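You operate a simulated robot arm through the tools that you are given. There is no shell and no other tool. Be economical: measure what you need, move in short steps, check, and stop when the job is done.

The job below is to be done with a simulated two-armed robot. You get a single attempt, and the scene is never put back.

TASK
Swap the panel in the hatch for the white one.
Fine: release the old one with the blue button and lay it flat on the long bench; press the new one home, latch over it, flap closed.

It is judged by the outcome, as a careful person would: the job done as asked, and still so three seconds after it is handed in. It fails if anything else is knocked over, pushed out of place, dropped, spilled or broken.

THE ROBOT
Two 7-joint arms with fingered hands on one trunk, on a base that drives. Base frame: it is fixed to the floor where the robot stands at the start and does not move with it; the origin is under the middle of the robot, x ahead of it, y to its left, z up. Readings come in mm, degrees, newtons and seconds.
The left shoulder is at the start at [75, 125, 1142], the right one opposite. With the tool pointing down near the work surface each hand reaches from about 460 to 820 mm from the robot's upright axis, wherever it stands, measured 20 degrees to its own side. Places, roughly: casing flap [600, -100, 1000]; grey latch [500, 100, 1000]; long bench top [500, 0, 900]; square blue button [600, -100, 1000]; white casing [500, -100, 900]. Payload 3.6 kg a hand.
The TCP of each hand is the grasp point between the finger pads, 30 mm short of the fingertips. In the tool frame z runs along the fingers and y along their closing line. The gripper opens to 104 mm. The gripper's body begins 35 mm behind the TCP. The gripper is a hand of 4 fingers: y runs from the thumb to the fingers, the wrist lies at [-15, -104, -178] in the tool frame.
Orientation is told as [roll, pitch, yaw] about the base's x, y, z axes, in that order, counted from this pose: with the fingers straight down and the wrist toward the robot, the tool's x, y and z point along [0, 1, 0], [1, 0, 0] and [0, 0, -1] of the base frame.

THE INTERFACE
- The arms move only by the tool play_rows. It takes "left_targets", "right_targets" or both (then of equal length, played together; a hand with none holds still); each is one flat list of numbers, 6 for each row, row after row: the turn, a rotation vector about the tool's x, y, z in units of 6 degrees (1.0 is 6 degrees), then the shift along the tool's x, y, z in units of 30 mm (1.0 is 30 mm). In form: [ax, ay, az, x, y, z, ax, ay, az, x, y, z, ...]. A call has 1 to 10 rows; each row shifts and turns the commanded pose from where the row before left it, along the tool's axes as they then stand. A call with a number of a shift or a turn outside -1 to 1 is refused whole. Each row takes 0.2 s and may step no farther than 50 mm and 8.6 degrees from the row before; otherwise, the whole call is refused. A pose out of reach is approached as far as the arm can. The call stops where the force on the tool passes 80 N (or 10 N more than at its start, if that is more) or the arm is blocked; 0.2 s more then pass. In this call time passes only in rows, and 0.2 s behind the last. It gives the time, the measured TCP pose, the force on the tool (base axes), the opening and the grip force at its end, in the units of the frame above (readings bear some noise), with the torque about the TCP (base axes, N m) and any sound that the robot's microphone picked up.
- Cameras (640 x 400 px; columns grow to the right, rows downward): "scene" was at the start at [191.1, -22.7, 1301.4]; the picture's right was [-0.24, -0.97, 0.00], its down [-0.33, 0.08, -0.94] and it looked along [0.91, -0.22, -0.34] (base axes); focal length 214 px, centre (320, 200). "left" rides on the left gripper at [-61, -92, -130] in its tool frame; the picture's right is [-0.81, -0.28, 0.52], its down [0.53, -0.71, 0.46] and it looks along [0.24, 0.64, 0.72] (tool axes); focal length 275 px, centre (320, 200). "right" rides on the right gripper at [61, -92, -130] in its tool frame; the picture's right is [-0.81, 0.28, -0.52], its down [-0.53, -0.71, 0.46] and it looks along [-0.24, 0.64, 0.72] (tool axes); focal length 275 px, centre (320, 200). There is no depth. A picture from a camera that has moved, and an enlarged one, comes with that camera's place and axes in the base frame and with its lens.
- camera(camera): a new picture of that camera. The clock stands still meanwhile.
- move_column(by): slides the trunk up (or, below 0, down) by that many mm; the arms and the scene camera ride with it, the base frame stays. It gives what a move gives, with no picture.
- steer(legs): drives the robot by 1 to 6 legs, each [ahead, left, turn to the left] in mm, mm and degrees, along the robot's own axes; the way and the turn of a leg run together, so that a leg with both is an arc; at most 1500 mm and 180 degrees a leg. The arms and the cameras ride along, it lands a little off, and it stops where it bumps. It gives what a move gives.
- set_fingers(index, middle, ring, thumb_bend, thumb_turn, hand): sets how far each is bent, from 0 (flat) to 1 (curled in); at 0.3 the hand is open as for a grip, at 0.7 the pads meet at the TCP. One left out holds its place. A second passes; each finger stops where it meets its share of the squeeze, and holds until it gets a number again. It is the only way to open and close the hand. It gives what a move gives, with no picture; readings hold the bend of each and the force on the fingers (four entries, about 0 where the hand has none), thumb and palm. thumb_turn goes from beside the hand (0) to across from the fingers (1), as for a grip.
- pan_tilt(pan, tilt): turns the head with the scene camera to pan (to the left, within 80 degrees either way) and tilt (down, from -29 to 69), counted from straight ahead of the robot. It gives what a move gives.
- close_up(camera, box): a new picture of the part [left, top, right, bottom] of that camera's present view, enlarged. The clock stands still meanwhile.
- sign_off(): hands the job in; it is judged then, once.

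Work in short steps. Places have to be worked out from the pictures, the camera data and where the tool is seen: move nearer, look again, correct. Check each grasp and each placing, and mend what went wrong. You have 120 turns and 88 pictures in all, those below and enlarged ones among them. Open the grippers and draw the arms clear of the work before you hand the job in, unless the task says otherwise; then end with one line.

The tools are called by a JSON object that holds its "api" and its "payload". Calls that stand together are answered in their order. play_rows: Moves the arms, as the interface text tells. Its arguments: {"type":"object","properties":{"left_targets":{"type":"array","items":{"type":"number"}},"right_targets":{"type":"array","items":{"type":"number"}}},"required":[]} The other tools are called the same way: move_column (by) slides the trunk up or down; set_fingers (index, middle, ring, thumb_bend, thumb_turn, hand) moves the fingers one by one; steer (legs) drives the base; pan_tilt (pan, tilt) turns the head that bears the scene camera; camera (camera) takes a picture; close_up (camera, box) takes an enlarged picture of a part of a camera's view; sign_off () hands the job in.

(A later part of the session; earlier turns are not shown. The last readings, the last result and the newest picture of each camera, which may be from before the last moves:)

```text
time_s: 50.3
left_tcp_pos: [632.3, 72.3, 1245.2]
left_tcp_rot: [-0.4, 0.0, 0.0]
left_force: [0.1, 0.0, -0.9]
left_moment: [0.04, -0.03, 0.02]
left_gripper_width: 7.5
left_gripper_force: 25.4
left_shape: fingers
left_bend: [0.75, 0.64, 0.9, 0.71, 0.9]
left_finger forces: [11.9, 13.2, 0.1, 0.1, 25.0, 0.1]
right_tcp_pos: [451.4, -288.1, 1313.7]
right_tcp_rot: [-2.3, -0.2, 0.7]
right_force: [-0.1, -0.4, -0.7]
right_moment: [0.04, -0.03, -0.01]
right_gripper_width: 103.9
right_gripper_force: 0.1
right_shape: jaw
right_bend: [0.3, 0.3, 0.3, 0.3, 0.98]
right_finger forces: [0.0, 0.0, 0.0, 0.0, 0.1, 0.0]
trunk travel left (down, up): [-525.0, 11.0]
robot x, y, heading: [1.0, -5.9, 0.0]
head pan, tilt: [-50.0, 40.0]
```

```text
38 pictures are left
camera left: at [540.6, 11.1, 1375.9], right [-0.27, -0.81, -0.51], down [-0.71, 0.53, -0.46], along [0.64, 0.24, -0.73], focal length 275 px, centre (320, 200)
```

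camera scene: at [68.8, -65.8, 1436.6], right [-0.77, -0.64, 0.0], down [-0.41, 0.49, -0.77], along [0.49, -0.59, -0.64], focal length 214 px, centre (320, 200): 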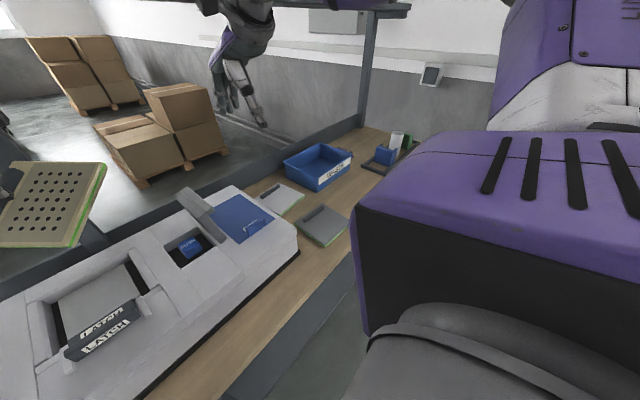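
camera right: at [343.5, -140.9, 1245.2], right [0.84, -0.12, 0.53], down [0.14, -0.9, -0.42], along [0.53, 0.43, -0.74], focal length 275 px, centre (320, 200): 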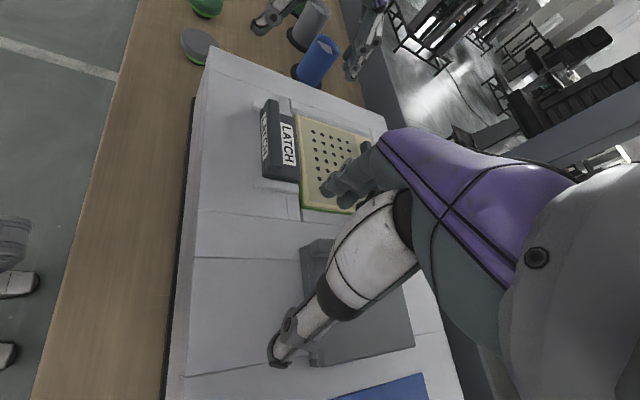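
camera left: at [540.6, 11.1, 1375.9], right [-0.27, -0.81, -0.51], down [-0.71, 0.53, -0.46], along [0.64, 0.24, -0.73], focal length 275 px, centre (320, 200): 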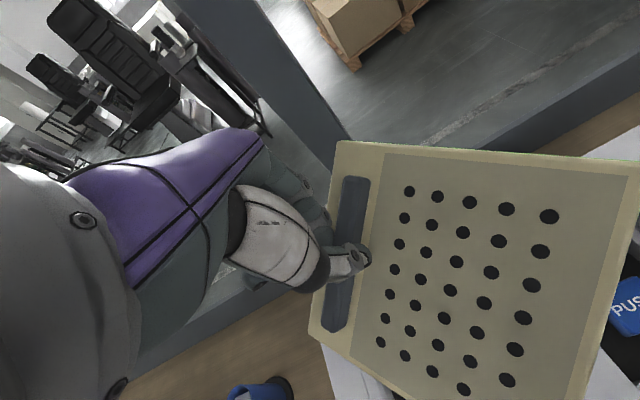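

The panel twisted about 60° in the pinch but is held with 25 N. The free bench area lies at x≈300–500, y≈−560…−850. Back the base up 120 mm, then drive right.

{"api": "steer", "payload": {"legs": [[-120, 0, 0], [0, -345, 0], [0, -345, 0]]}}

{"api": "pan_tilt", "payload": {"pan": 0, "tilt": 50}}

{"api": "camera", "payload": {"camera": "scene"}}

{"api": "camera", "payload": {"camera": "left"}}

```text
time_s: 57.9
left_tcp_pos: [511.4, -617.8, 1245.1]
left_tcp_rot: [-0.4, 0.0, -0.1]
left_force: [0.7, 0.6, -2.2]
left_moment: [0.07, -0.06, -0.02]
left_gripper_width: 7.5
left_gripper_force: 24.8
left_shape: fingers
left_bend: [0.75, 0.64, 0.9, 0.71, 0.9]
left_finger forces: [11.9, 13.1, 0.0, 0.0, 25.0, 0.1]
right_tcp_pos: [329.9, -977.7, 1313.5]
right_tcp_rot: [-2.3, -0.1, 0.5]
right_force: [-0.1, 0.1, 0.8]
right_moment: [0.0, 0.01, 0.0]
right_gripper_width: 103.9
right_gripper_force: 0.0
right_shape: jaw
right_bend: [0.3, 0.3, 0.3, 0.3, 0.98]
right_finger forces: [0.0, 0.0, 0.0, 0.1, 0.0, 0.0]
trunk travel left (down, up): [-525.0, 11.0]
robot x, y, heading: [-121.8, -689.9, 0.0]
head pan, tilt: [-50.0, 40.0]
```

```text
time_s: 59.1
left_tcp_pos: [511.8, -618.1, 1245.4]
left_tcp_rot: [-0.4, 0.0, -0.1]
left_force: [-0.6, 0.4, -1.9]
left_moment: [0.07, -0.03, -0.01]
left_gripper_width: 7.6
left_gripper_force: 24.4
left_shape: fingers
left_bend: [0.75, 0.64, 0.9, 0.71, 0.9]
left_finger forces: [11.9, 13.1, 0.1, 0.0, 25.0, 0.0]
right_tcp_pos: [328.8, -978.0, 1315.0]
right_tcp_rot: [-2.3, -0.1, 0.5]
right_force: [0.8, -0.2, -0.5]
right_moment: [-0.02, 0.0, -0.02]
right_gripper_width: 103.5
right_gripper_force: 0.0
right_shape: jaw
right_bend: [0.3, 0.3, 0.3, 0.3, 0.98]
right_finger forces: [0.1, 0.1, 0.0, 0.0, 0.1, 0.0]
trunk travel left (down, up): [-525.0, 11.0]
robot x, y, heading: [-119.4, -688.9, -0.3]
head pan, tilt: [0.0, 50.0]
```

```text
37 pictures are left
camera scene: at [-30.5, -690.2, 1422.5], right [0.0, -1.0, 0.0], down [-0.77, 0.0, -0.64], along [0.64, 0.0, -0.77], focal length 214 px, centre (320, 200)
```

scene: 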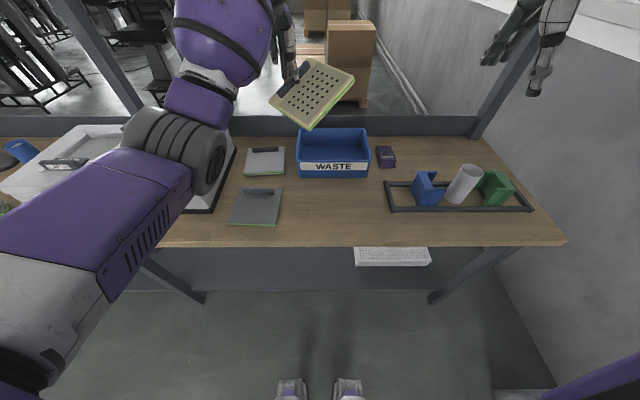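

```text
36 pictures are left
camera left: at [419.0, -679.4, 1375.9], right [-0.28, -0.81, -0.51], down [-0.71, 0.53, -0.46], along [0.65, 0.24, -0.73], focal length 275 px, centre (320, 200)
```

left: 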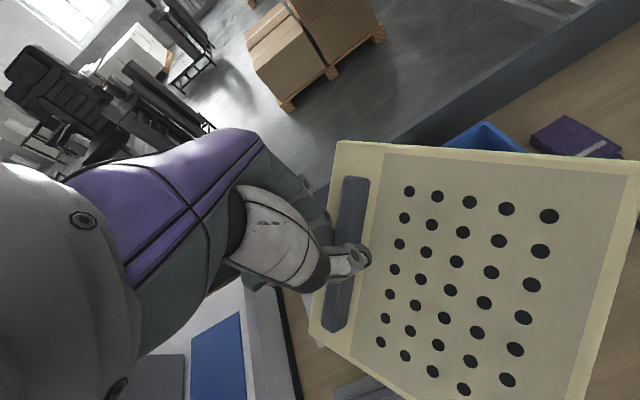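

Clear view: free bench area between the grey panel (right edge y≈−562) and the card holder, in front of the bin. Triangulating its corners, the panel is tilted ~30°. Move over the spot and counter-rotate to level it.

{"api": "play_rows", "payload": {"left_targets": [0, 0, 0, -0.21, -0.8, 0, 0, 0, 0, -0.21, -0.8, 0, 0, 0, 0, -0.21, -0.8, 0, 0, 0, 0, -0.21, -0.8, 0, 0, 0, 0, -0.21, -0.8, 0, 0.89, 0.46, 0, 0, 0, 0, 0.89, 0.46, 0, 0, 0, 0, 0.89, 0.46, 0, 0, 0, 0, 0.89, 0.46, 0, 0, 0, 0, 0.89, 0.46, 0, 0, 0, 0]}}

{"api": "move_column", "payload": {"by": -150}}

{"api": "camera", "payload": {"camera": "scene"}}

{"api": "camera", "payload": {"camera": "left"}}

```text
time_s: 61.3
left_tcp_pos: [391.3, -650.3, 1245.6]
left_tcp_rot: [14.5, 26.6, 3.4]
left_force: [-0.6, -0.6, -1.5]
left_moment: [0.07, -0.07, 0.03]
left_gripper_width: 7.7
left_gripper_force: 23.0
left_shape: fingers
left_bend: [0.75, 0.72, 0.9, 0.72, 0.89]
left_finger forces: [23.0, 0.0, 0.1, 0.1, 22.9, 0.0]
right_tcp_pos: [330.2, -977.5, 1313.9]
right_tcp_rot: [-2.3, -0.1, 0.4]
right_force: [0.5, 0.4, 0.0]
right_moment: [0.0, -0.01, 0.03]
right_gripper_width: 103.5
right_gripper_force: 0.1
right_shape: jaw
right_bend: [0.3, 0.3, 0.3, 0.3, 0.98]
right_finger forces: [0.0, 0.1, 0.1, 0.1, 0.1, 0.0]
trunk travel left (down, up): [-525.0, 11.0]
robot x, y, heading: [-121.3, -692.5, -0.4]
head pan, tilt: [0.0, 50.0]
```

```text
time_s: 63.0
left_tcp_pos: [390.0, -650.5, 1094.9]
left_tcp_rot: [14.4, 26.4, 3.2]
left_force: [0.3, 0.3, -1.7]
left_moment: [0.09, -0.06, -0.03]
left_gripper_width: 7.4
left_gripper_force: 23.0
left_shape: fingers
left_bend: [0.75, 0.72, 0.9, 0.72, 0.89]
left_finger forces: [23.0, 0.0, 0.0, 0.0, 22.9, 0.0]
right_tcp_pos: [328.8, -978.3, 1165.1]
right_tcp_rot: [-2.3, -0.1, 0.5]
right_force: [0.0, 0.6, 0.2]
right_moment: [-0.01, -0.02, 0.01]
right_gripper_width: 103.7
right_gripper_force: 0.0
right_shape: jaw
right_bend: [0.3, 0.3, 0.3, 0.3, 0.98]
right_finger forces: [0.0, 0.1, 0.1, 0.1, 0.0, 0.0]
trunk travel left (down, up): [-375.0, 161.0]
robot x, y, heading: [-122.0, -687.5, -0.1]
head pan, tilt: [0.0, 50.0]
```

```text
35 pictures are left
camera scene: at [55.8, -690.3, 1255.7], right [0.0, -1.0, 0.0], down [-0.77, 0.0, -0.64], along [0.64, 0.0, -0.77], focal length 214 px, centre (320, 200)
```

scene: 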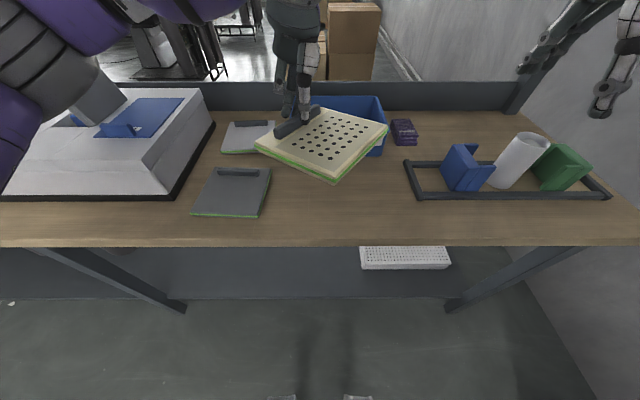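

```text
34 pictures are left
camera left: at [363.0, -743.9, 1235.9], right [-0.52, -0.69, -0.51], down [-0.81, 0.58, 0.04], along [0.27, 0.43, -0.86], focal length 275 px, centre (320, 200)
```

left: 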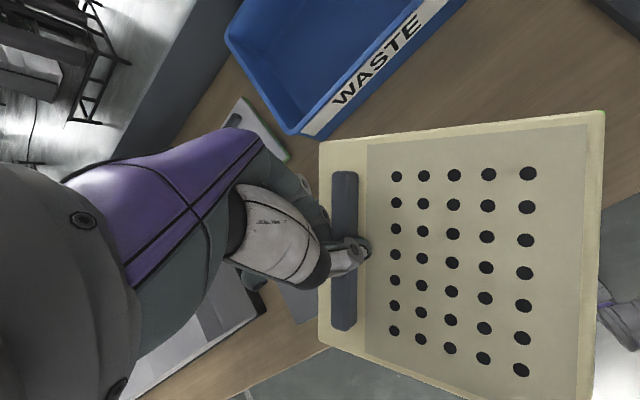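

The panel now looks about level. Move it 40 mm forward and down to ~30 mm above the bench.

{"api": "play_rows", "payload": {"left_targets": [0, 0, 0, -0.22, 0.775, 0.747, 0, 0, 0, -0.22, 0.775, 0.747, 0, 0, 0, -0.22, 0.775, 0.747, 0, 0, 0, -0.22, 0.775, 0.747]}}

{"api": "close_up", "payload": {"camera": "scene", "box": [200, 80, 440, 240]}}

```text
time_s: 64.0
left_tcp_pos: [433.0, -650.8, 970.2]
left_tcp_rot: [14.4, 26.4, 3.2]
left_force: [0.8, 0.1, -1.1]
left_moment: [0.06, -0.08, -0.02]
left_gripper_width: 7.6
left_gripper_force: 23.4
left_shape: fingers
left_bend: [0.75, 0.72, 0.9, 0.72, 0.89]
left_finger forces: [23.4, 0.0, 0.0, 0.0, 23.2, 0.0]
right_tcp_pos: [329.8, -978.2, 1164.3]
right_tcp_rot: [-2.4, -0.1, 0.4]
right_force: [-0.9, 0.4, 0.3]
right_moment: [-0.01, 0.0, -0.02]
right_gripper_width: 103.8
right_gripper_force: 0.1
right_shape: jaw
right_bend: [0.3, 0.3, 0.3, 0.3, 0.98]
right_finger forces: [0.0, 0.0, 0.0, 0.1, 0.0, 0.1]
trunk travel left (down, up): [-375.0, 161.0]
robot x, y, heading: [-119.4, -692.0, -0.2]
head pan, tilt: [0.0, 50.0]
```

```text
2.50 times, centred on (320, 160) of scene
camera zoom: at [56.3, -690.4, 1255.6], right [0.0, -1.0, 0.0], down [-0.77, 0.0, -0.64], along [0.64, 0.0, -0.77], focal length 536 px, centre (320, 300)
```

zoom: 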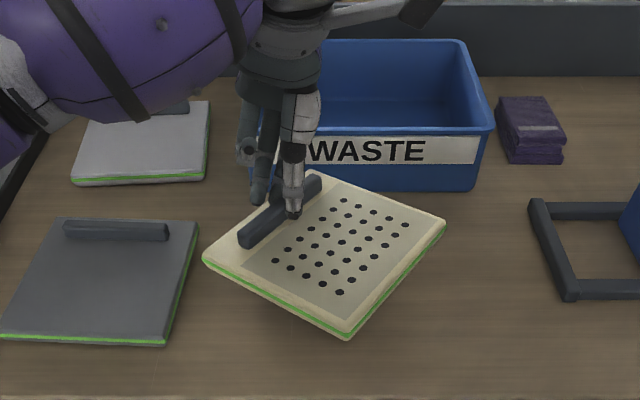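

Nearly level, footprint free. Lower 30 mm and 15 mm back toward the robot, feeling for contact.

{"api": "play_rows", "payload": {"left_targets": [0, 0, 0, -0.13, 0, 0.45, 0, 0, 0, -0.13, 0, 0.45]}}

{"api": "close_up", "payload": {"camera": "scene", "box": [200, 80, 440, 240]}}

```text
time_s: 64.6
left_tcp_pos: [419.5, -652.7, 944.4]
left_tcp_rot: [14.5, 26.4, 3.3]
left_force: [-0.4, 0.7, -2.1]
left_moment: [0.05, -0.04, 0.0]
left_gripper_width: 7.2
left_gripper_force: 23.8
left_shape: fingers
left_bend: [0.75, 0.72, 0.9, 0.72, 0.89]
left_finger forces: [23.3, 0.0, 0.0, 0.0, 23.2, 0.0]
right_tcp_pos: [328.0, -977.0, 1165.7]
right_tcp_rot: [-2.3, -0.1, 0.5]
right_force: [0.0, -0.6, -0.8]
right_moment: [0.0, 0.0, 0.01]
right_gripper_width: 104.2
right_gripper_force: 0.0
right_shape: jaw
right_bend: [0.3, 0.3, 0.3, 0.3, 0.98]
right_finger forces: [0.0, 0.0, 0.0, 0.1, 0.1, 0.0]
trunk travel left (down, up): [-375.0, 161.0]
robot x, y, heading: [-119.9, -683.8, -0.2]
head pan, tilt: [0.0, 50.0]
```

```text
2.50 times, centred on (320, 160) of scene
camera zoom: at [55.9, -690.3, 1255.6], right [0.0, -1.0, 0.0], down [-0.77, 0.0, -0.64], along [0.64, 0.0, -0.77], focal length 536 px, centre (320, 300)
```

zoom: 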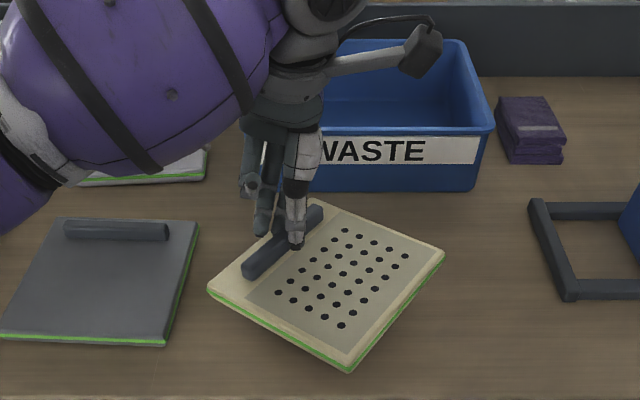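

Still free. Lower in 6 mm steps.

{"api": "play_rows", "payload": {"left_targets": [0, 0, 0, -0.046, 0.089, 0.173, 0, 0, 0, -0.046, 0.089, 0.173]}}

```text
time_s: 65.2
left_tcp_pos: [418.9, -651.1, 931.9]
left_tcp_rot: [14.4, 26.4, 3.1]
left_force: [-0.8, -0.5, -0.4]
left_moment: [0.08, -0.06, 0.03]
left_gripper_width: 7.5
left_gripper_force: 23.4
left_shape: fingers
left_bend: [0.75, 0.72, 0.9, 0.72, 0.89]
left_finger forces: [23.3, 0.1, 0.0, 0.1, 23.2, 0.1]
right_tcp_pos: [330.3, -977.6, 1163.4]
right_tcp_rot: [-2.3, -0.1, 0.5]
right_force: [-0.1, 0.5, 0.0]
right_moment: [-0.01, 0.02, -0.01]
right_gripper_width: 103.6
right_gripper_force: 0.1
right_shape: jaw
right_bend: [0.3, 0.3, 0.3, 0.3, 0.98]
right_finger forces: [0.1, 0.0, 0.0, 0.1, 0.1, 0.0]
trunk travel left (down, up): [-375.0, 161.0]
robot x, y, heading: [-126.1, -687.9, -0.3]
head pan, tilt: [0.0, 50.0]
```

{"api": "play_rows", "payload": {"left_targets": [0, 0, 0, -0.046, 0.089, 0.173, 0, 0, 0, -0.046, 0.089, 0.173]}}

{"api": "close_up", "payload": {"camera": "scene", "box": [200, 80, 440, 240]}}

```text
time_s: 65.8
left_tcp_pos: [420.7, -652.9, 920.6]
left_tcp_rot: [14.5, 26.4, 3.2]
left_force: [-0.4, -0.2, -1.8]
left_moment: [0.06, -0.04, 0.0]
left_gripper_width: 7.7
left_gripper_force: 23.7
left_shape: fingers
left_bend: [0.75, 0.72, 0.9, 0.72, 0.89]
left_finger forces: [23.4, 0.0, 0.1, 0.0, 23.3, 0.0]
right_tcp_pos: [328.8, -977.9, 1163.7]
right_tcp_rot: [-2.3, -0.1, 0.5]
right_force: [0.0, -0.5, -0.3]
right_moment: [0.01, -0.01, 0.0]
right_gripper_width: 103.8
right_gripper_force: 0.1
right_shape: jaw
right_bend: [0.3, 0.3, 0.3, 0.3, 0.98]
right_finger forces: [0.1, 0.0, 0.0, 0.1, 0.0, 0.1]
trunk travel left (down, up): [-375.0, 161.0]
robot x, y, heading: [-121.0, -685.9, -0.3]
head pan, tilt: [0.0, 50.0]
```

```text
2.50 times, centred on (320, 160) of scene
camera zoom: at [56.0, -690.3, 1255.6], right [0.0, -1.0, 0.0], down [-0.77, 0.0, -0.64], along [0.64, 0.0, -0.77], focal length 536 px, centre (320, 300)
```

zoom: 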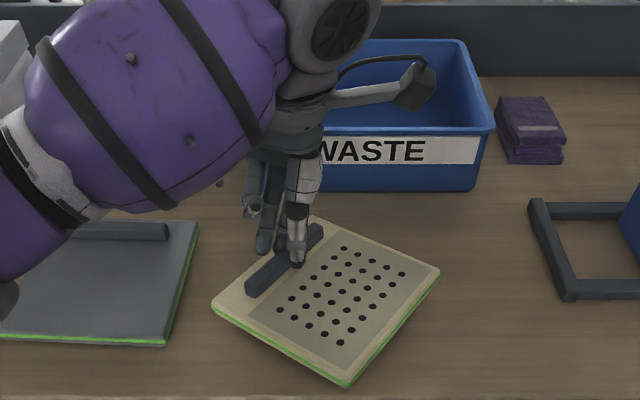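

Shift forward 12 mm for margin from the front edge and keep lowering.

{"api": "play_rows", "payload": {"left_targets": [0, 0, 0, -0.024, 0.447, 0, 0, 0, 0, -0.031, 0.06, 0.115, 0, 0, 0, -0.031, 0.06, 0.115]}}

```text
time_s: 66.6
left_tcp_pos: [431.7, -654.9, 910.2]
left_tcp_rot: [14.2, 26.1, 3.1]
left_force: [2.2, -2.6, 23.8]
left_moment: [-0.13, 0.09, -0.01]
left_gripper_width: 8.0
left_gripper_force: 27.5
left_shape: fingers
left_bend: [0.76, 0.72, 0.9, 0.72, 0.89]
left_finger forces: [27.3, 0.1, 0.0, 0.0, 28.1, 0.1]
right_tcp_pos: [328.5, -978.7, 1165.5]
right_tcp_rot: [-2.4, -0.2, 0.4]
right_force: [-0.1, 0.1, 0.4]
right_moment: [0.01, 0.02, -0.03]
right_gripper_width: 103.7
right_gripper_force: 0.0
right_shape: jaw
right_bend: [0.3, 0.3, 0.3, 0.3, 0.98]
right_finger forces: [0.0, 0.0, 0.0, 0.1, 0.0, 0.0]
trunk travel left (down, up): [-375.0, 161.0]
robot x, y, heading: [-122.1, -692.2, -0.1]
head pan, tilt: [0.0, 50.0]
```

Contact with the bench (24 N). Ease 2 mm, release, and look.

{"api": "play_rows", "payload": {"left_targets": [0, 0, 0, 0.015, -0.03, -0.058]}}

{"api": "set_fingers", "payload": {"hand": "left", "index": 0.4, "middle": 0.4, "ring": 0.4, "thumb_bend": 0.4, "thumb_turn": 1.0}}

{"api": "close_up", "payload": {"camera": "scene", "box": [200, 80, 440, 240]}}

```text
time_s: 67.0
left_tcp_pos: [431.3, -652.6, 909.3]
left_tcp_rot: [14.4, 26.2, 3.2]
left_force: [5.3, -4.0, 21.7]
left_moment: [-0.18, 0.03, 0.03]
left_gripper_width: 8.2
left_gripper_force: 27.4
left_shape: fingers
left_bend: [0.76, 0.72, 0.9, 0.72, 0.89]
left_finger forces: [27.7, 0.0, 0.0, 0.0, 27.6, 0.0]
right_tcp_pos: [328.1, -977.7, 1164.3]
right_tcp_rot: [-2.3, -0.1, 0.6]
right_force: [-0.2, -0.6, -0.2]
right_moment: [0.04, 0.03, -0.01]
right_gripper_width: 104.2
right_gripper_force: 0.1
right_shape: jaw
right_bend: [0.3, 0.3, 0.3, 0.3, 0.98]
right_finger forces: [0.0, 0.0, 0.1, 0.1, 0.0, 0.0]
trunk travel left (down, up): [-375.0, 161.0]
robot x, y, heading: [-121.8, -686.6, -0.1]
head pan, tilt: [0.0, 50.0]
```

```text
time_s: 68.0
left_tcp_pos: [431.0, -651.7, 910.2]
left_tcp_rot: [14.5, 26.3, 3.3]
left_force: [-4.7, 3.3, 24.5]
left_moment: [0.3, 0.18, 0.03]
left_gripper_width: 38.4
left_gripper_force: 12.0
left_shape: fingers
left_bend: [0.75, 0.55, 0.4, 0.4, 0.99]
left_finger forces: [11.4, 13.6, 0.0, 0.1, 0.0, 0.0]
right_tcp_pos: [326.6, -978.8, 1166.0]
right_tcp_rot: [-2.3, -0.2, 0.5]
right_force: [0.2, -0.9, -0.2]
right_moment: [0.0, -0.02, 0.02]
right_gripper_width: 103.7
right_gripper_force: 0.1
right_shape: jaw
right_bend: [0.3, 0.3, 0.3, 0.3, 0.98]
right_finger forces: [0.1, 0.0, 0.0, 0.0, 0.1, 0.1]
trunk travel left (down, up): [-375.0, 161.0]
robot x, y, heading: [-121.6, -685.6, -0.2]
head pan, tilt: [0.0, 50.0]
```

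```text
2.50 times, centred on (320, 160) of scene
camera zoom: at [53.5, -690.2, 1256.0], right [0.0, -1.0, 0.0], down [-0.76, 0.0, -0.64], along [0.64, 0.0, -0.76], focal length 536 px, centre (320, 300)
```

zoom: 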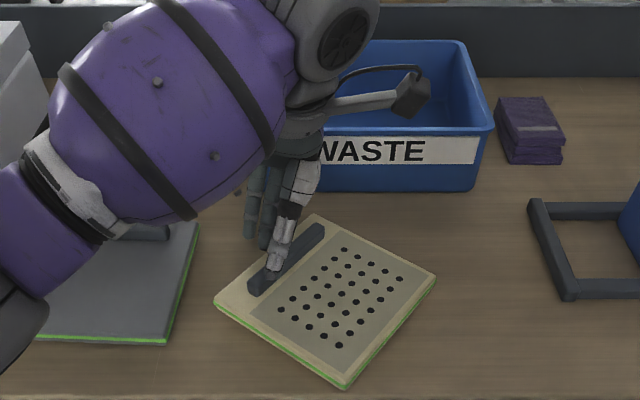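

Panel is flat on the bench; fingers press against it while opening. Raise the hand gently.

{"api": "play_rows", "payload": {"left_targets": [0, 0, 0, 0.08, -0.15, -0.3, 0, 0, 0, 0.08, -0.15, -0.3, 0, 0, 0, 0.2, -0.4, -0.8]}}

{"api": "close_up", "payload": {"camera": "scene", "box": [200, 80, 440, 240]}}

```text
time_s: 68.8
left_tcp_pos: [431.0, -654.6, 957.1]
left_tcp_rot: [14.6, 26.5, 3.3]
left_force: [0.2, 0.1, -0.6]
left_moment: [-0.03, 0.0, 0.0]
left_gripper_width: 77.3
left_gripper_force: 0.1
left_shape: fingers
left_bend: [0.4, 0.4, 0.4, 0.4, 0.99]
left_finger forces: [0.0, 0.0, 0.0, 0.0, 0.0, 0.0]
right_tcp_pos: [329.2, -978.0, 1164.0]
right_tcp_rot: [-2.3, -0.1, 0.4]
right_force: [0.2, -0.7, -0.1]
right_moment: [-0.01, 0.0, -0.01]
right_gripper_width: 104.1
right_gripper_force: 0.0
right_shape: jaw
right_bend: [0.3, 0.3, 0.3, 0.3, 0.98]
right_finger forces: [0.0, 0.0, 0.0, 0.0, 0.1, 0.1]
trunk travel left (down, up): [-375.0, 161.0]
robot x, y, heading: [-118.9, -691.1, -0.3]
head pan, tilt: [0.0, 50.0]
```

```text
2.50 times, centred on (320, 160) of scene
camera zoom: at [55.7, -690.4, 1255.6], right [0.0, -1.0, 0.0], down [-0.77, 0.0, -0.64], along [0.64, 0.0, -0.77], focal length 536 px, centre (320, 300)
```

zoom: 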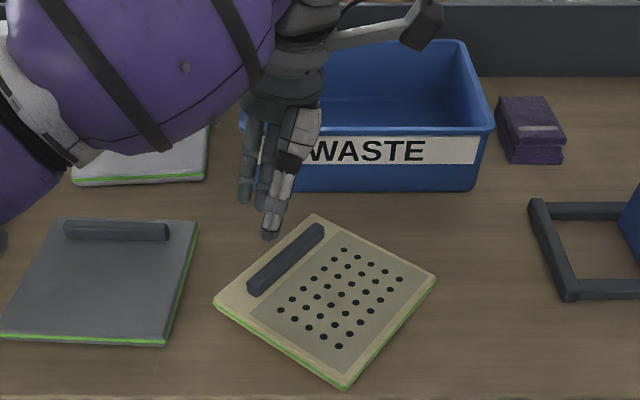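

Old panel lies flat. Raise the left hand, undo the tilt, then drive toward the white panel.

{"api": "play_rows", "payload": {"left_targets": [0, 0, 0, 0.22, -0.44, -0.86, 0, 0, 0, 0.22, -0.44, -0.86, 0, 0, 0, 0.22, -0.44, -0.86, 0, 0, 0, 0.22, -0.44, -0.86, 0, 0, 0, 0.22, -0.44, -0.86, -0.89, -0.46, 0, 0, 0, 0, -0.89, -0.46, 0, 0, 0, 0, -0.89, -0.46, 0, 0, 0, 0, -0.89, -0.46, 0, 0, 0, 0, -0.89, -0.46, 0, 0, 0, 0]}}

{"api": "set_fingers", "payload": {"hand": "left", "index": 0.3, "middle": 0.3, "ring": 0.3, "thumb_bend": 0.3}}

{"api": "steer", "payload": {"legs": [[0, 145, 0], [120, 0, 0]]}}

{"api": "camera", "payload": {"camera": "left"}}

{"api": "camera", "payload": {"camera": "scene"}}

```text
time_s: 71.0
left_tcp_pos: [432.9, -653.3, 1106.2]
left_tcp_rot: [-0.5, -0.1, 0.0]
left_force: [0.3, 0.0, 0.3]
left_moment: [0.02, 0.02, 0.02]
left_gripper_width: 77.2
left_gripper_force: 0.0
left_shape: fingers
left_bend: [0.4, 0.4, 0.4, 0.4, 0.99]
left_finger forces: [0.0, 0.1, 0.1, 0.0, 0.0, 0.0]
right_tcp_pos: [330.3, -977.9, 1164.0]
right_tcp_rot: [-2.3, -0.1, 0.6]
right_force: [0.4, -1.6, -0.4]
right_moment: [-0.02, -0.02, -0.02]
right_gripper_width: 103.9
right_gripper_force: 0.0
right_shape: jaw
right_bend: [0.3, 0.3, 0.3, 0.3, 0.98]
right_finger forces: [0.0, 0.1, 0.1, 0.0, 0.0, 0.0]
trunk travel left (down, up): [-375.0, 161.0]
robot x, y, heading: [-122.9, -686.8, -0.4]
head pan, tilt: [0.0, 50.0]
```

```text
time_s: 72.0
left_tcp_pos: [432.7, -653.4, 1105.7]
left_tcp_rot: [-0.4, -0.1, -0.1]
left_force: [0.9, 0.1, 0.1]
left_moment: [0.04, -0.03, -0.03]
left_gripper_width: 102.8
left_gripper_force: 0.1
left_shape: fingers
left_bend: [0.3, 0.3, 0.3, 0.3, 0.98]
left_finger forces: [0.0, 0.0, 0.0, 0.0, 0.0, 0.0]
right_tcp_pos: [330.1, -979.0, 1164.4]
right_tcp_rot: [-2.3, -0.1, 0.5]
right_force: [0.2, 0.1, -0.4]
right_moment: [-0.03, 0.02, 0.0]
right_gripper_width: 103.8
right_gripper_force: 0.0
right_shape: jaw
right_bend: [0.3, 0.3, 0.3, 0.3, 0.98]
right_finger forces: [0.1, 0.0, 0.0, 0.0, 0.0, 0.0]
trunk travel left (down, up): [-375.0, 161.0]
robot x, y, heading: [-120.0, -690.8, -0.2]
head pan, tilt: [0.0, 50.0]
```

```text
time_s: 74.8
left_tcp_pos: [554.0, -509.4, 1106.2]
left_tcp_rot: [-0.4, 0.1, -0.1]
left_force: [0.4, 0.1, 0.9]
left_moment: [0.0, 0.0, 0.0]
left_gripper_width: 102.7
left_gripper_force: 0.0
left_shape: fingers
left_bend: [0.3, 0.3, 0.3, 0.3, 0.98]
left_finger forces: [0.0, 0.1, 0.0, 0.0, 0.0, 0.1]
right_tcp_pos: [450.2, -835.2, 1163.7]
right_tcp_rot: [-2.3, -0.2, 0.5]
right_force: [0.5, 0.4, 0.1]
right_moment: [0.0, 0.02, 0.02]
right_gripper_width: 103.7
right_gripper_force: 0.0
right_shape: jaw
right_bend: [0.3, 0.3, 0.3, 0.3, 0.98]
right_finger forces: [0.0, 0.0, 0.0, 0.0, 0.1, 0.0]
trunk travel left (down, up): [-375.0, 161.0]
robot x, y, heading: [-2.7, -542.4, -0.3]
head pan, tilt: [0.0, 50.0]
```

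```text
28 pictures are left
camera left: at [461.3, -569.7, 1236.4], right [-0.28, -0.81, -0.51], down [-0.71, 0.53, -0.46], along [0.65, 0.24, -0.73], focal length 275 px, centre (320, 200)
```

left: 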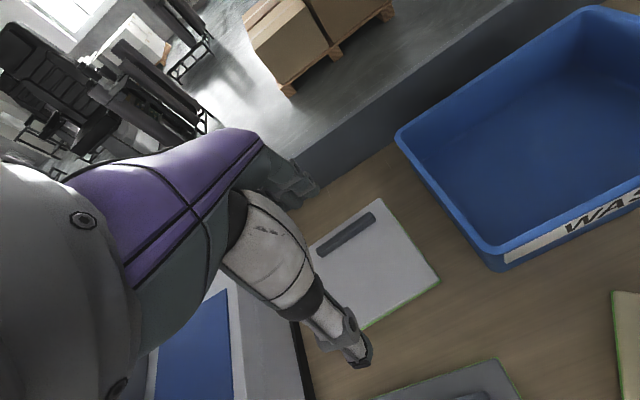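

```text
27 pictures are left
camera scene: at [176.5, -546.3, 1255.6], right [0.0, -1.0, 0.0], down [-0.77, 0.0, -0.64], along [0.64, 0.0, -0.77], focal length 214 px, centre (320, 200)
```

scene: 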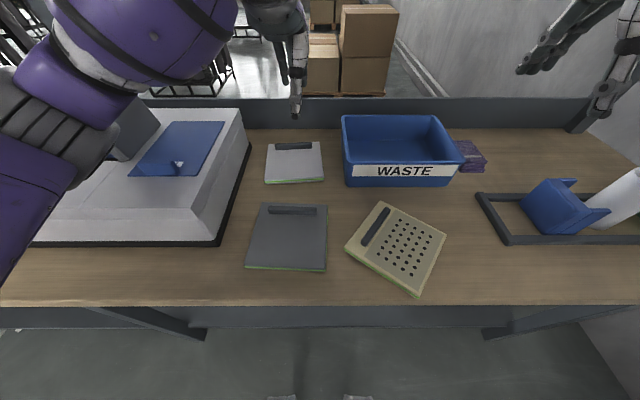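

White panel's ridge estimated at (675, −477), yawed ~4°. Approach above it.

{"api": "play_rows", "payload": {"left_targets": [0, 0, -0.13, 0.21, 0.8, 0.7, 0, 0, -0.13, 0.21, 0.8, 0.7, 0, 0, -0.13, 0.21, 0.8, 0.7, 0, 0, -0.13, 0.21, 0.8, 0.7, 0, 0, -0.13, 0.21, 0.8, 0.7]}}

{"api": "camera", "payload": {"camera": "left"}}

```text
time_s: 76.0
left_tcp_pos: [672.3, -475.3, 999.4]
left_tcp_rot: [-0.4, 0.0, 3.8]
left_force: [-0.4, -0.4, 0.1]
left_moment: [0.0, 0.02, 0.0]
left_gripper_width: 102.7
left_gripper_force: 0.0
left_shape: fingers
left_bend: [0.3, 0.3, 0.3, 0.3, 0.98]
left_finger forces: [0.1, 0.0, 0.0, 0.0, 0.0, 0.0]
right_tcp_pos: [450.2, -833.0, 1164.1]
right_tcp_rot: [-2.3, 0.0, 0.4]
right_force: [0.2, -0.6, -0.2]
right_moment: [0.0, 0.06, -0.05]
right_gripper_width: 103.7
right_gripper_force: 0.0
right_shape: jaw
right_bend: [0.3, 0.3, 0.3, 0.3, 0.98]
right_finger forces: [0.0, 0.0, 0.0, 0.0, 0.0, 0.1]
trunk travel left (down, up): [-375.0, 161.0]
robot x, y, heading: [-3.2, -546.1, 0.0]
head pan, tilt: [0.0, 50.0]
```

```text
26 pictures are left
camera left: at [584.7, -541.6, 1130.8], right [-0.22, -0.83, -0.51], down [-0.75, 0.48, -0.46], along [0.63, 0.28, -0.73], focal length 275 px, centre (320, 200)
```

left: 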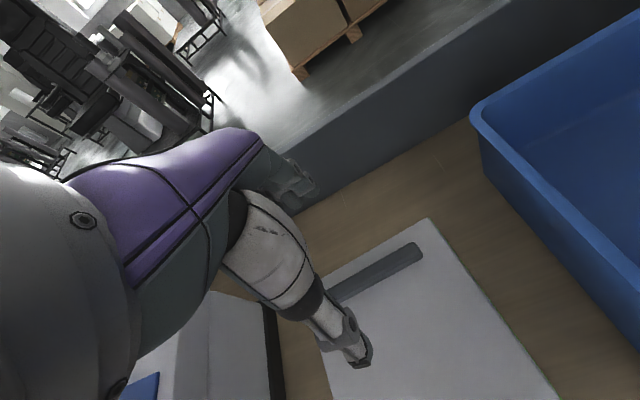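

Ridge centre ≈ (679, −479). Narrow the opening a bit (back rail nearby), shift and descend.

{"api": "set_fingers", "payload": {"hand": "left", "index": 0.4, "middle": 0.4, "ring": 0.4, "thumb_bend": 0.4}}

{"api": "play_rows", "payload": {"left_targets": [0, 0, 0, -0.1, 0.25, 0.7, 0, 0, 0, 0, 0, 0.7, 0, 0, 0, 0, 0, 0.6]}}

{"api": "close_up", "payload": {"camera": "left", "box": [200, 120, 580, 400]}}

```text
time_s: 77.0
left_tcp_pos: [673.5, -475.1, 1001.2]
left_tcp_rot: [-0.5, 0.0, 3.8]
left_force: [0.2, -0.5, -0.5]
left_moment: [-0.01, 0.01, 0.0]
left_gripper_width: 78.5
left_gripper_force: 0.0
left_shape: fingers
left_bend: [0.4, 0.4, 0.4, 0.4, 0.99]
left_finger forces: [0.0, 0.0, 0.0, 0.1, 0.0, 0.1]
right_tcp_pos: [448.8, -833.8, 1163.9]
right_tcp_rot: [-2.3, -0.1, 0.5]
right_force: [-0.1, -0.5, 0.2]
right_moment: [0.0, 0.02, -0.03]
right_gripper_width: 103.7
right_gripper_force: 0.3
right_shape: jaw
right_bend: [0.3, 0.3, 0.3, 0.3, 0.98]
right_finger forces: [0.0, 0.1, 0.1, 0.1, 0.0, 0.1]
trunk travel left (down, up): [-375.0, 161.0]
robot x, y, heading: [-0.4, -545.7, -0.0]
head pan, tilt: [0.0, 50.0]
```

```text
time_s: 77.8
left_tcp_pos: [673.9, -479.1, 954.1]
left_tcp_rot: [-0.5, -1.0, 3.9]
left_force: [-0.1, 0.1, -0.5]
left_moment: [0.01, 0.0, 0.0]
left_gripper_width: 78.1
left_gripper_force: 0.2
left_shape: fingers
left_bend: [0.4, 0.4, 0.4, 0.4, 0.99]
left_finger forces: [0.1, 0.1, 0.0, 0.0, 0.0, 0.1]
right_tcp_pos: [438.4, -834.2, 1168.0]
right_tcp_rot: [-2.2, -0.6, 0.5]
right_force: [0.6, -0.6, -0.2]
right_moment: [-0.02, -0.01, -0.03]
right_gripper_width: 103.7
right_gripper_force: 0.1
right_shape: jaw
right_bend: [0.3, 0.3, 0.3, 0.3, 0.98]
right_finger forces: [0.0, 0.1, 0.0, 0.1, 0.0, 0.1]
trunk travel left (down, up): [-375.0, 161.0]
robot x, y, heading: [0.2, -548.2, -0.3]
head pan, tilt: [0.0, 50.0]
```

```text
1.43 times, centred on (390, 260) of left
camera zoom: at [582.7, -545.1, 1082.7], right [-0.21, -0.83, -0.52], down [-0.74, 0.48, -0.47], along [0.64, 0.28, -0.71], focal length 393 px, centre (220, 114)
```

zoom: 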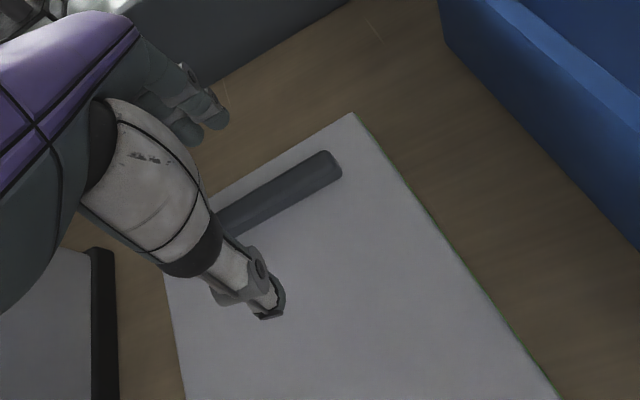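

The readings show the robot body tilting without tool force — the left arm may be pressing on something. Back up and look from the head.

{"api": "play_rows", "payload": {"left_targets": [0, 0, 0, 0, 0, -0.7, 0, 0, 0, 0, 0, -0.7]}}

{"api": "pan_tilt", "payload": {"pan": 25, "tilt": 50}}

{"api": "camera", "payload": {"camera": "scene"}}

```text
time_s: 78.4
left_tcp_pos: [671.2, -478.8, 988.5]
left_tcp_rot: [-0.4, -0.5, 3.7]
left_force: [-0.3, -0.1, 0.3]
left_moment: [0.03, -0.01, 0.02]
left_gripper_width: 78.4
left_gripper_force: 0.0
left_shape: fingers
left_bend: [0.4, 0.4, 0.4, 0.4, 0.99]
left_finger forces: [0.0, 0.0, 0.0, 0.0, 0.0, 0.1]
right_tcp_pos: [439.4, -835.7, 1168.7]
right_tcp_rot: [-2.3, -0.6, 0.5]
right_force: [0.3, 0.0, 0.3]
right_moment: [0.05, 0.07, 0.0]
right_gripper_width: 103.8
right_gripper_force: 0.1
right_shape: jaw
right_bend: [0.3, 0.3, 0.3, 0.3, 0.98]
right_finger forces: [0.0, 0.0, 0.0, 0.0, 0.0, 0.1]
trunk travel left (down, up): [-375.0, 161.0]
robot x, y, heading: [-4.2, -544.2, -0.3]
head pan, tilt: [0.0, 50.0]
```

```text
time_s: 79.2
left_tcp_pos: [671.1, -480.0, 990.3]
left_tcp_rot: [-0.4, -0.5, 3.8]
left_force: [-0.4, 0.4, 0.3]
left_moment: [0.04, 0.0, 0.02]
left_gripper_width: 78.3
left_gripper_force: 0.0
left_shape: fingers
left_bend: [0.4, 0.4, 0.4, 0.4, 0.99]
left_finger forces: [0.0, 0.1, 0.1, 0.0, 0.0, 0.0]
right_tcp_pos: [439.0, -835.6, 1168.0]
right_tcp_rot: [-2.2, -0.7, 0.6]
right_force: [0.3, 0.4, 0.1]
right_moment: [-0.02, 0.03, 0.01]
right_gripper_width: 104.0
right_gripper_force: 0.0
right_shape: jaw
right_bend: [0.3, 0.3, 0.3, 0.3, 0.98]
right_finger forces: [0.1, 0.0, 0.1, 0.0, 0.0, 0.1]
trunk travel left (down, up): [-375.0, 161.0]
robot x, y, heading: [-0.6, -545.2, -0.3]
head pan, tilt: [25.0, 50.0]
```

```text
24 pictures are left
camera scene: at [158.0, -515.2, 1257.2], right [0.42, -0.91, 0.0], down [-0.69, -0.32, -0.65], along [0.59, 0.27, -0.76], focal length 214 px, centre (320, 200)
```

scene: 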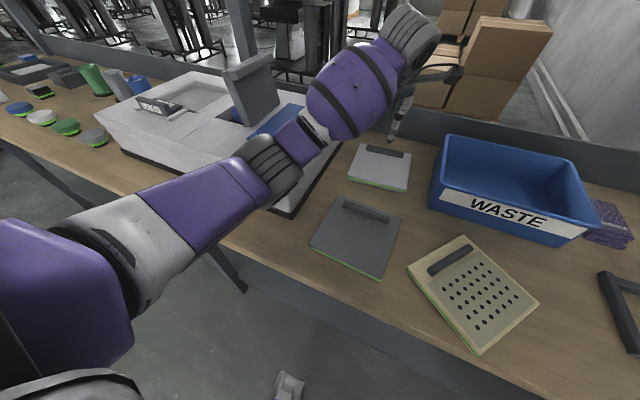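

The left elbow is resting on the casing's right front. Raise the column at once, then shift the base right so the elbow clears.

{"api": "move_column", "payload": {"by": 120}}

{"api": "steer", "payload": {"legs": [[0, -130, 0]]}}

{"api": "camera", "payload": {"camera": "scene"}}

```text
time_s: 80.8
left_tcp_pos: [681.8, -478.0, 1101.0]
left_tcp_rot: [-0.4, 0.0, 3.8]
left_force: [-0.7, -0.2, 1.0]
left_moment: [0.02, -0.01, 0.0]
left_gripper_width: 78.3
left_gripper_force: 0.0
left_shape: fingers
left_bend: [0.4, 0.4, 0.4, 0.4, 0.99]
left_finger forces: [0.0, 0.0, 0.0, 0.0, 0.1, 0.0]
right_tcp_pos: [449.7, -834.3, 1284.3]
right_tcp_rot: [-2.3, 0.1, 0.5]
right_force: [-0.3, 0.3, 0.0]
right_moment: [0.02, 0.05, -0.01]
right_gripper_width: 103.9
right_gripper_force: 0.1
right_shape: jaw
right_bend: [0.3, 0.3, 0.3, 0.3, 0.98]
right_finger forces: [0.0, 0.0, 0.0, 0.0, 0.0, 0.0]
trunk travel left (down, up): [-495.0, 41.0]
robot x, y, heading: [-2.2, -544.5, -0.4]
head pan, tilt: [25.0, 50.0]
```

```text
time_s: 82.5
left_tcp_pos: [678.7, -607.3, 1103.2]
left_tcp_rot: [-0.4, 0.0, 3.8]
left_force: [-1.0, 0.0, -0.2]
left_moment: [-0.02, -0.02, 0.0]
left_gripper_width: 78.4
left_gripper_force: 0.0
left_shape: fingers
left_bend: [0.4, 0.4, 0.4, 0.4, 0.99]
left_finger forces: [0.0, 0.0, 0.0, 0.1, 0.0, 0.0]
right_tcp_pos: [449.3, -963.9, 1284.8]
right_tcp_rot: [-2.2, 0.0, 0.6]
right_force: [-0.5, -0.6, -0.3]
right_moment: [-0.01, 0.03, 0.0]
right_gripper_width: 103.7
right_gripper_force: 0.0
right_shape: jaw
right_bend: [0.3, 0.3, 0.3, 0.3, 0.98]
right_finger forces: [0.0, 0.0, 0.0, 0.0, 0.0, 0.0]
trunk travel left (down, up): [-495.0, 41.0]
robot x, y, heading: [-1.3, -676.4, -0.2]
head pan, tilt: [25.0, 50.0]
```

```text
23 pictures are left
camera scene: at [112.3, -643.2, 1390.5], right [0.42, -0.91, 0.0], down [-0.7, -0.32, -0.64], along [0.58, 0.27, -0.77], focal length 214 px, centre (320, 200)
```

scene: 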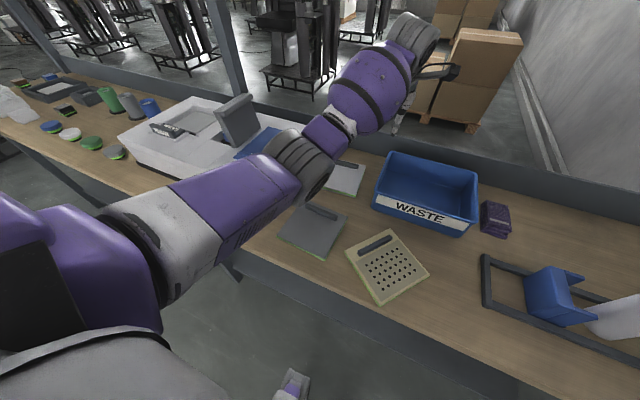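

Clear again and the casing looks in place. Bring the left hand back over the white ridge.

{"api": "play_rows", "payload": {"left_targets": [0, 0, 0, 0.86, 0.07, 0, 0, 0, 0, 0.86, 0.07, 0, 0, 0, 0, 0.86, 0.07, 0, 0, 0, 0, 0.86, 0.07, 0, 0, 0, 0, 0.86, 0.07, 0]}}

{"api": "play_rows", "payload": {"left_targets": [0, 0, 0, 0, 0, 0.9, 0, 0, 0, 0, 0, 0.9, 0, 0, 0, 0, 0, 0.9, 0, 0, 0, 0, 0, 0.9, 0, 0, 0, 0, 0, 0.9, 0, 0, 0, 0, 0, 0.7]}}

{"api": "camera", "payload": {"camera": "left"}}

```text
time_s: 83.7
left_tcp_pos: [681.4, -476.1, 1102.5]
left_tcp_rot: [-0.5, 0.0, 3.7]
left_force: [-0.3, -0.2, 0.0]
left_moment: [0.01, -0.02, 0.0]
left_gripper_width: 78.2
left_gripper_force: 0.0
left_shape: fingers
left_bend: [0.4, 0.4, 0.4, 0.4, 0.99]
left_finger forces: [0.1, 0.1, 0.1, 0.0, 0.0, 0.0]
right_tcp_pos: [450.3, -963.1, 1285.4]
right_tcp_rot: [-2.3, -0.1, 0.4]
right_force: [-0.3, -0.3, 0.3]
right_moment: [0.0, -0.01, -0.03]
right_gripper_width: 103.8
right_gripper_force: 0.1
right_shape: jaw
right_bend: [0.3, 0.3, 0.3, 0.3, 0.98]
right_finger forces: [0.0, 0.0, 0.0, 0.0, 0.1, 0.0]
trunk travel left (down, up): [-495.0, 41.0]
robot x, y, heading: [-2.5, -674.1, -0.3]
head pan, tilt: [25.0, 50.0]
```

```text
time_s: 85.1
left_tcp_pos: [681.1, -479.4, 946.8]
left_tcp_rot: [-0.4, 0.0, 3.7]
left_force: [0.1, -0.2, 0.4]
left_moment: [-0.02, 0.02, -0.02]
left_gripper_width: 78.3
left_gripper_force: 0.0
left_shape: fingers
left_bend: [0.4, 0.4, 0.4, 0.4, 0.99]
left_finger forces: [0.0, 0.0, 0.0, 0.0, 0.0, 0.0]
right_tcp_pos: [450.1, -963.2, 1284.8]
right_tcp_rot: [-2.3, 0.0, 0.5]
right_force: [-0.5, -0.2, 0.1]
right_moment: [0.01, -0.01, 0.01]
right_gripper_width: 103.7
right_gripper_force: 0.0
right_shape: jaw
right_bend: [0.3, 0.3, 0.3, 0.3, 0.98]
right_finger forces: [0.0, 0.1, 0.0, 0.0, 0.0, 0.0]
trunk travel left (down, up): [-495.0, 41.0]
robot x, y, heading: [-2.6, -676.7, -0.4]
head pan, tilt: [25.0, 50.0]
```

```text
22 pictures are left
camera left: at [593.4, -545.1, 1077.6], right [-0.22, -0.83, -0.51], down [-0.75, 0.48, -0.46], along [0.63, 0.28, -0.73], focal length 275 px, centre (320, 200)
```

left: 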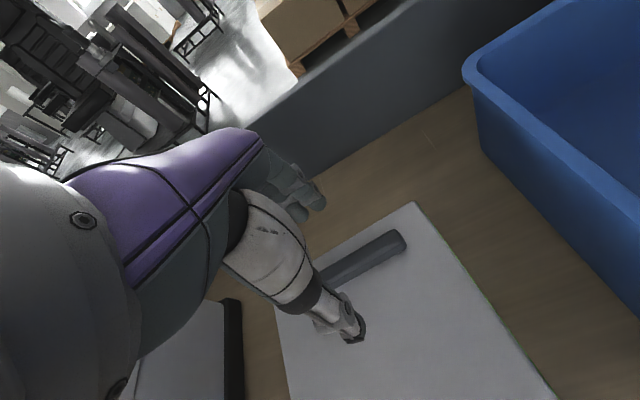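

Aligned. Descend in steps to feel the panel surface.

{"api": "play_rows", "payload": {"left_targets": [0, 0, 0, 0, 0, 0.4, 0, 0, 0, 0, 0, 0.3]}}

{"api": "play_rows", "payload": {"left_targets": [0, 0, 0, 0, 0, 0.2, 0, 0, 0, 0, 0, 0.1]}}

```text
time_s: 85.7
left_tcp_pos: [681.4, -477.7, 926.0]
left_tcp_rot: [-0.4, 0.0, 3.8]
left_force: [-0.2, 0.0, 0.2]
left_moment: [0.0, 0.02, 0.0]
left_gripper_width: 78.2
left_gripper_force: 0.0
left_shape: fingers
left_bend: [0.4, 0.4, 0.4, 0.4, 0.99]
left_finger forces: [0.1, 0.0, 0.1, 0.0, 0.0, 0.0]
right_tcp_pos: [450.2, -964.0, 1284.3]
right_tcp_rot: [-2.3, -0.2, 0.6]
right_force: [-0.1, -0.6, -0.5]
right_moment: [0.01, 0.0, -0.01]
right_gripper_width: 103.9
right_gripper_force: 0.1
right_shape: jaw
right_bend: [0.3, 0.3, 0.3, 0.3, 0.98]
right_finger forces: [0.1, 0.0, 0.0, 0.1, 0.0, 0.0]
trunk travel left (down, up): [-495.0, 41.0]
robot x, y, heading: [-0.4, -671.7, 0.2]
head pan, tilt: [25.0, 50.0]
```

```text
time_s: 86.3
left_tcp_pos: [680.3, -478.3, 915.9]
left_tcp_rot: [-0.4, 0.0, 3.9]
left_force: [-0.8, -0.7, -0.1]
left_moment: [0.0, 0.01, 0.01]
left_gripper_width: 78.4
left_gripper_force: 0.1
left_shape: fingers
left_bend: [0.4, 0.4, 0.4, 0.4, 0.99]
left_finger forces: [0.0, 0.0, 0.1, 0.0, 0.0, 0.1]
right_tcp_pos: [449.1, -963.4, 1283.2]
right_tcp_rot: [-2.3, -0.1, 0.5]
right_force: [-0.6, -0.4, -0.4]
right_moment: [0.03, 0.01, 0.03]
right_gripper_width: 103.8
right_gripper_force: 0.1
right_shape: jaw
right_bend: [0.3, 0.3, 0.3, 0.3, 0.98]
right_finger forces: [0.0, 0.1, 0.0, 0.0, 0.0, 0.0]
trunk travel left (down, up): [-495.0, 41.0]
robot x, y, heading: [-2.3, -675.7, -0.2]
head pan, tilt: [25.0, 50.0]
```

{"api": "play_rows", "payload": {"left_targets": [0, 0, 0, 0, 0, 0.15, 0, 0, 0, 0, 0, 0.1]}}

{"api": "close_up", "payload": {"camera": "left", "box": [200, 120, 580, 400]}}

```text
time_s: 86.9
left_tcp_pos: [681.2, -478.9, 911.2]
left_tcp_rot: [-0.3, -0.3, 3.9]
left_force: [1.5, 0.9, 8.7]
left_moment: [-0.02, 0.5, -0.02]
left_gripper_width: 79.8
left_gripper_force: 4.9
left_shape: fingers
left_bend: [0.4, 0.4, 0.4, 0.39, 0.99]
left_finger forces: [0.1, 0.0, 0.0, 0.0, 9.9, 0.0]
right_tcp_pos: [447.1, -962.9, 1284.7]
right_tcp_rot: [-2.3, -0.1, 0.5]
right_force: [0.4, 0.6, 0.2]
right_moment: [0.02, 0.03, 0.02]
right_gripper_width: 104.1
right_gripper_force: 0.1
right_shape: jaw
right_bend: [0.3, 0.3, 0.3, 0.3, 0.98]
right_finger forces: [0.0, 0.0, 0.0, 0.0, 0.0, 0.1]
trunk travel left (down, up): [-495.0, 41.0]
robot x, y, heading: [-2.3, -673.3, -0.2]
head pan, tilt: [25.0, 50.0]
```

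```text
1.43 times, centred on (390, 260) of left
camera zoom: at [593.7, -546.1, 1042.1], right [-0.22, -0.83, -0.51], down [-0.74, 0.48, -0.46], along [0.63, 0.28, -0.72], focal length 393 px, centre (220, 114)
```

zoom: 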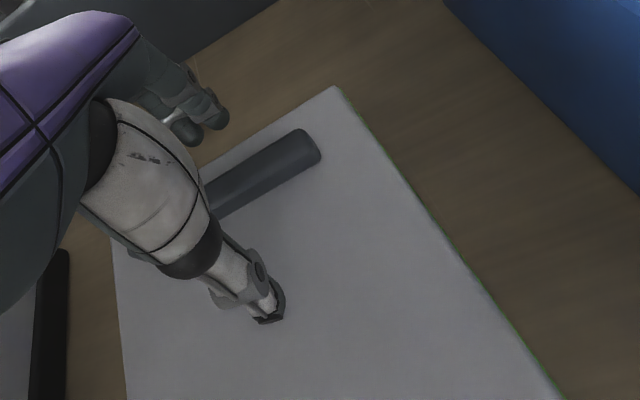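

Thumb on the panel surface and the TCP lines up with the ridge. Raise 3 mm and close.

{"api": "play_rows", "payload": {"left_targets": [0, 0, 0, 0, 0, -0.12]}}

{"api": "set_fingers", "payload": {"hand": "left", "index": 0.72, "middle": 0.72, "ring": 0.72, "thumb_bend": 0.75}}

{"api": "close_up", "payload": {"camera": "left", "box": [200, 120, 580, 400]}}

```text
time_s: 87.3
left_tcp_pos: [681.5, -479.2, 912.4]
left_tcp_rot: [-0.4, 0.1, 3.7]
left_force: [0.8, -0.4, 4.8]
left_moment: [-0.02, 0.22, 0.0]
left_gripper_width: 78.6
left_gripper_force: 2.6
left_shape: fingers
left_bend: [0.4, 0.4, 0.4, 0.4, 0.99]
left_finger forces: [0.0, 0.0, 0.0, 0.0, 4.8, 0.0]
right_tcp_pos: [449.0, -963.8, 1285.7]
right_tcp_rot: [-2.4, -0.1, 0.5]
right_force: [0.4, -0.1, 0.7]
right_moment: [-0.05, 0.0, -0.01]
right_gripper_width: 103.8
right_gripper_force: 0.1
right_shape: jaw
right_bend: [0.3, 0.3, 0.3, 0.3, 0.98]
right_finger forces: [0.0, 0.0, 0.0, 0.0, 0.0, 0.1]
trunk travel left (down, up): [-495.0, 41.0]
robot x, y, heading: [-4.4, -674.9, -0.0]
head pan, tilt: [25.0, 50.0]
```

```text
time_s: 88.3
left_tcp_pos: [682.2, -478.7, 915.1]
left_tcp_rot: [-0.4, -0.3, 3.8]
left_force: [2.9, 0.4, 16.0]
left_moment: [0.1, -0.09, -0.21]
left_gripper_width: 10.5
left_gripper_force: 21.8
left_shape: fingers
left_bend: [0.71, 0.6, 0.71, 0.64, 1.0]
left_finger forces: [2.3, 18.3, 1.7, 0.0, 20.6, 0.1]
right_tcp_pos: [447.9, -963.6, 1285.8]
right_tcp_rot: [-2.2, -0.2, 0.5]
right_force: [0.2, 0.5, -0.2]
right_moment: [-0.01, -0.02, -0.01]
right_gripper_width: 104.0
right_gripper_force: 0.0
right_shape: jaw
right_bend: [0.3, 0.3, 0.3, 0.3, 0.98]
right_finger forces: [0.0, 0.1, 0.0, 0.0, 0.0, 0.1]
trunk travel left (down, up): [-495.0, 41.0]
robot x, y, heading: [-0.7, -674.9, 0.1]
head pan, tilt: [25.0, 50.0]
```

```text
1.43 times, centred on (390, 260) of left
camera zoom: at [593.3, -545.9, 1045.0], right [-0.22, -0.83, -0.51], down [-0.74, 0.48, -0.46], along [0.63, 0.28, -0.72], focal length 393 px, centre (220, 114)
```

zoom: 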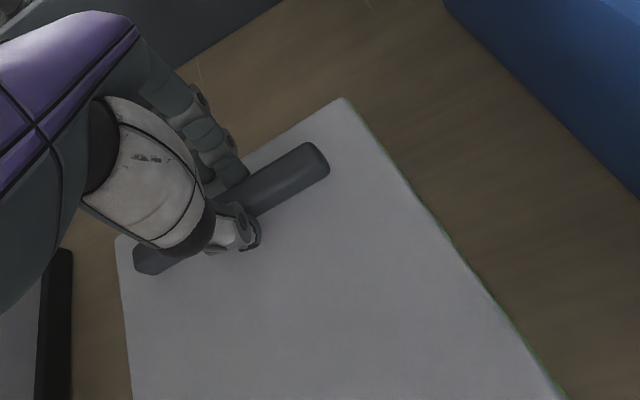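

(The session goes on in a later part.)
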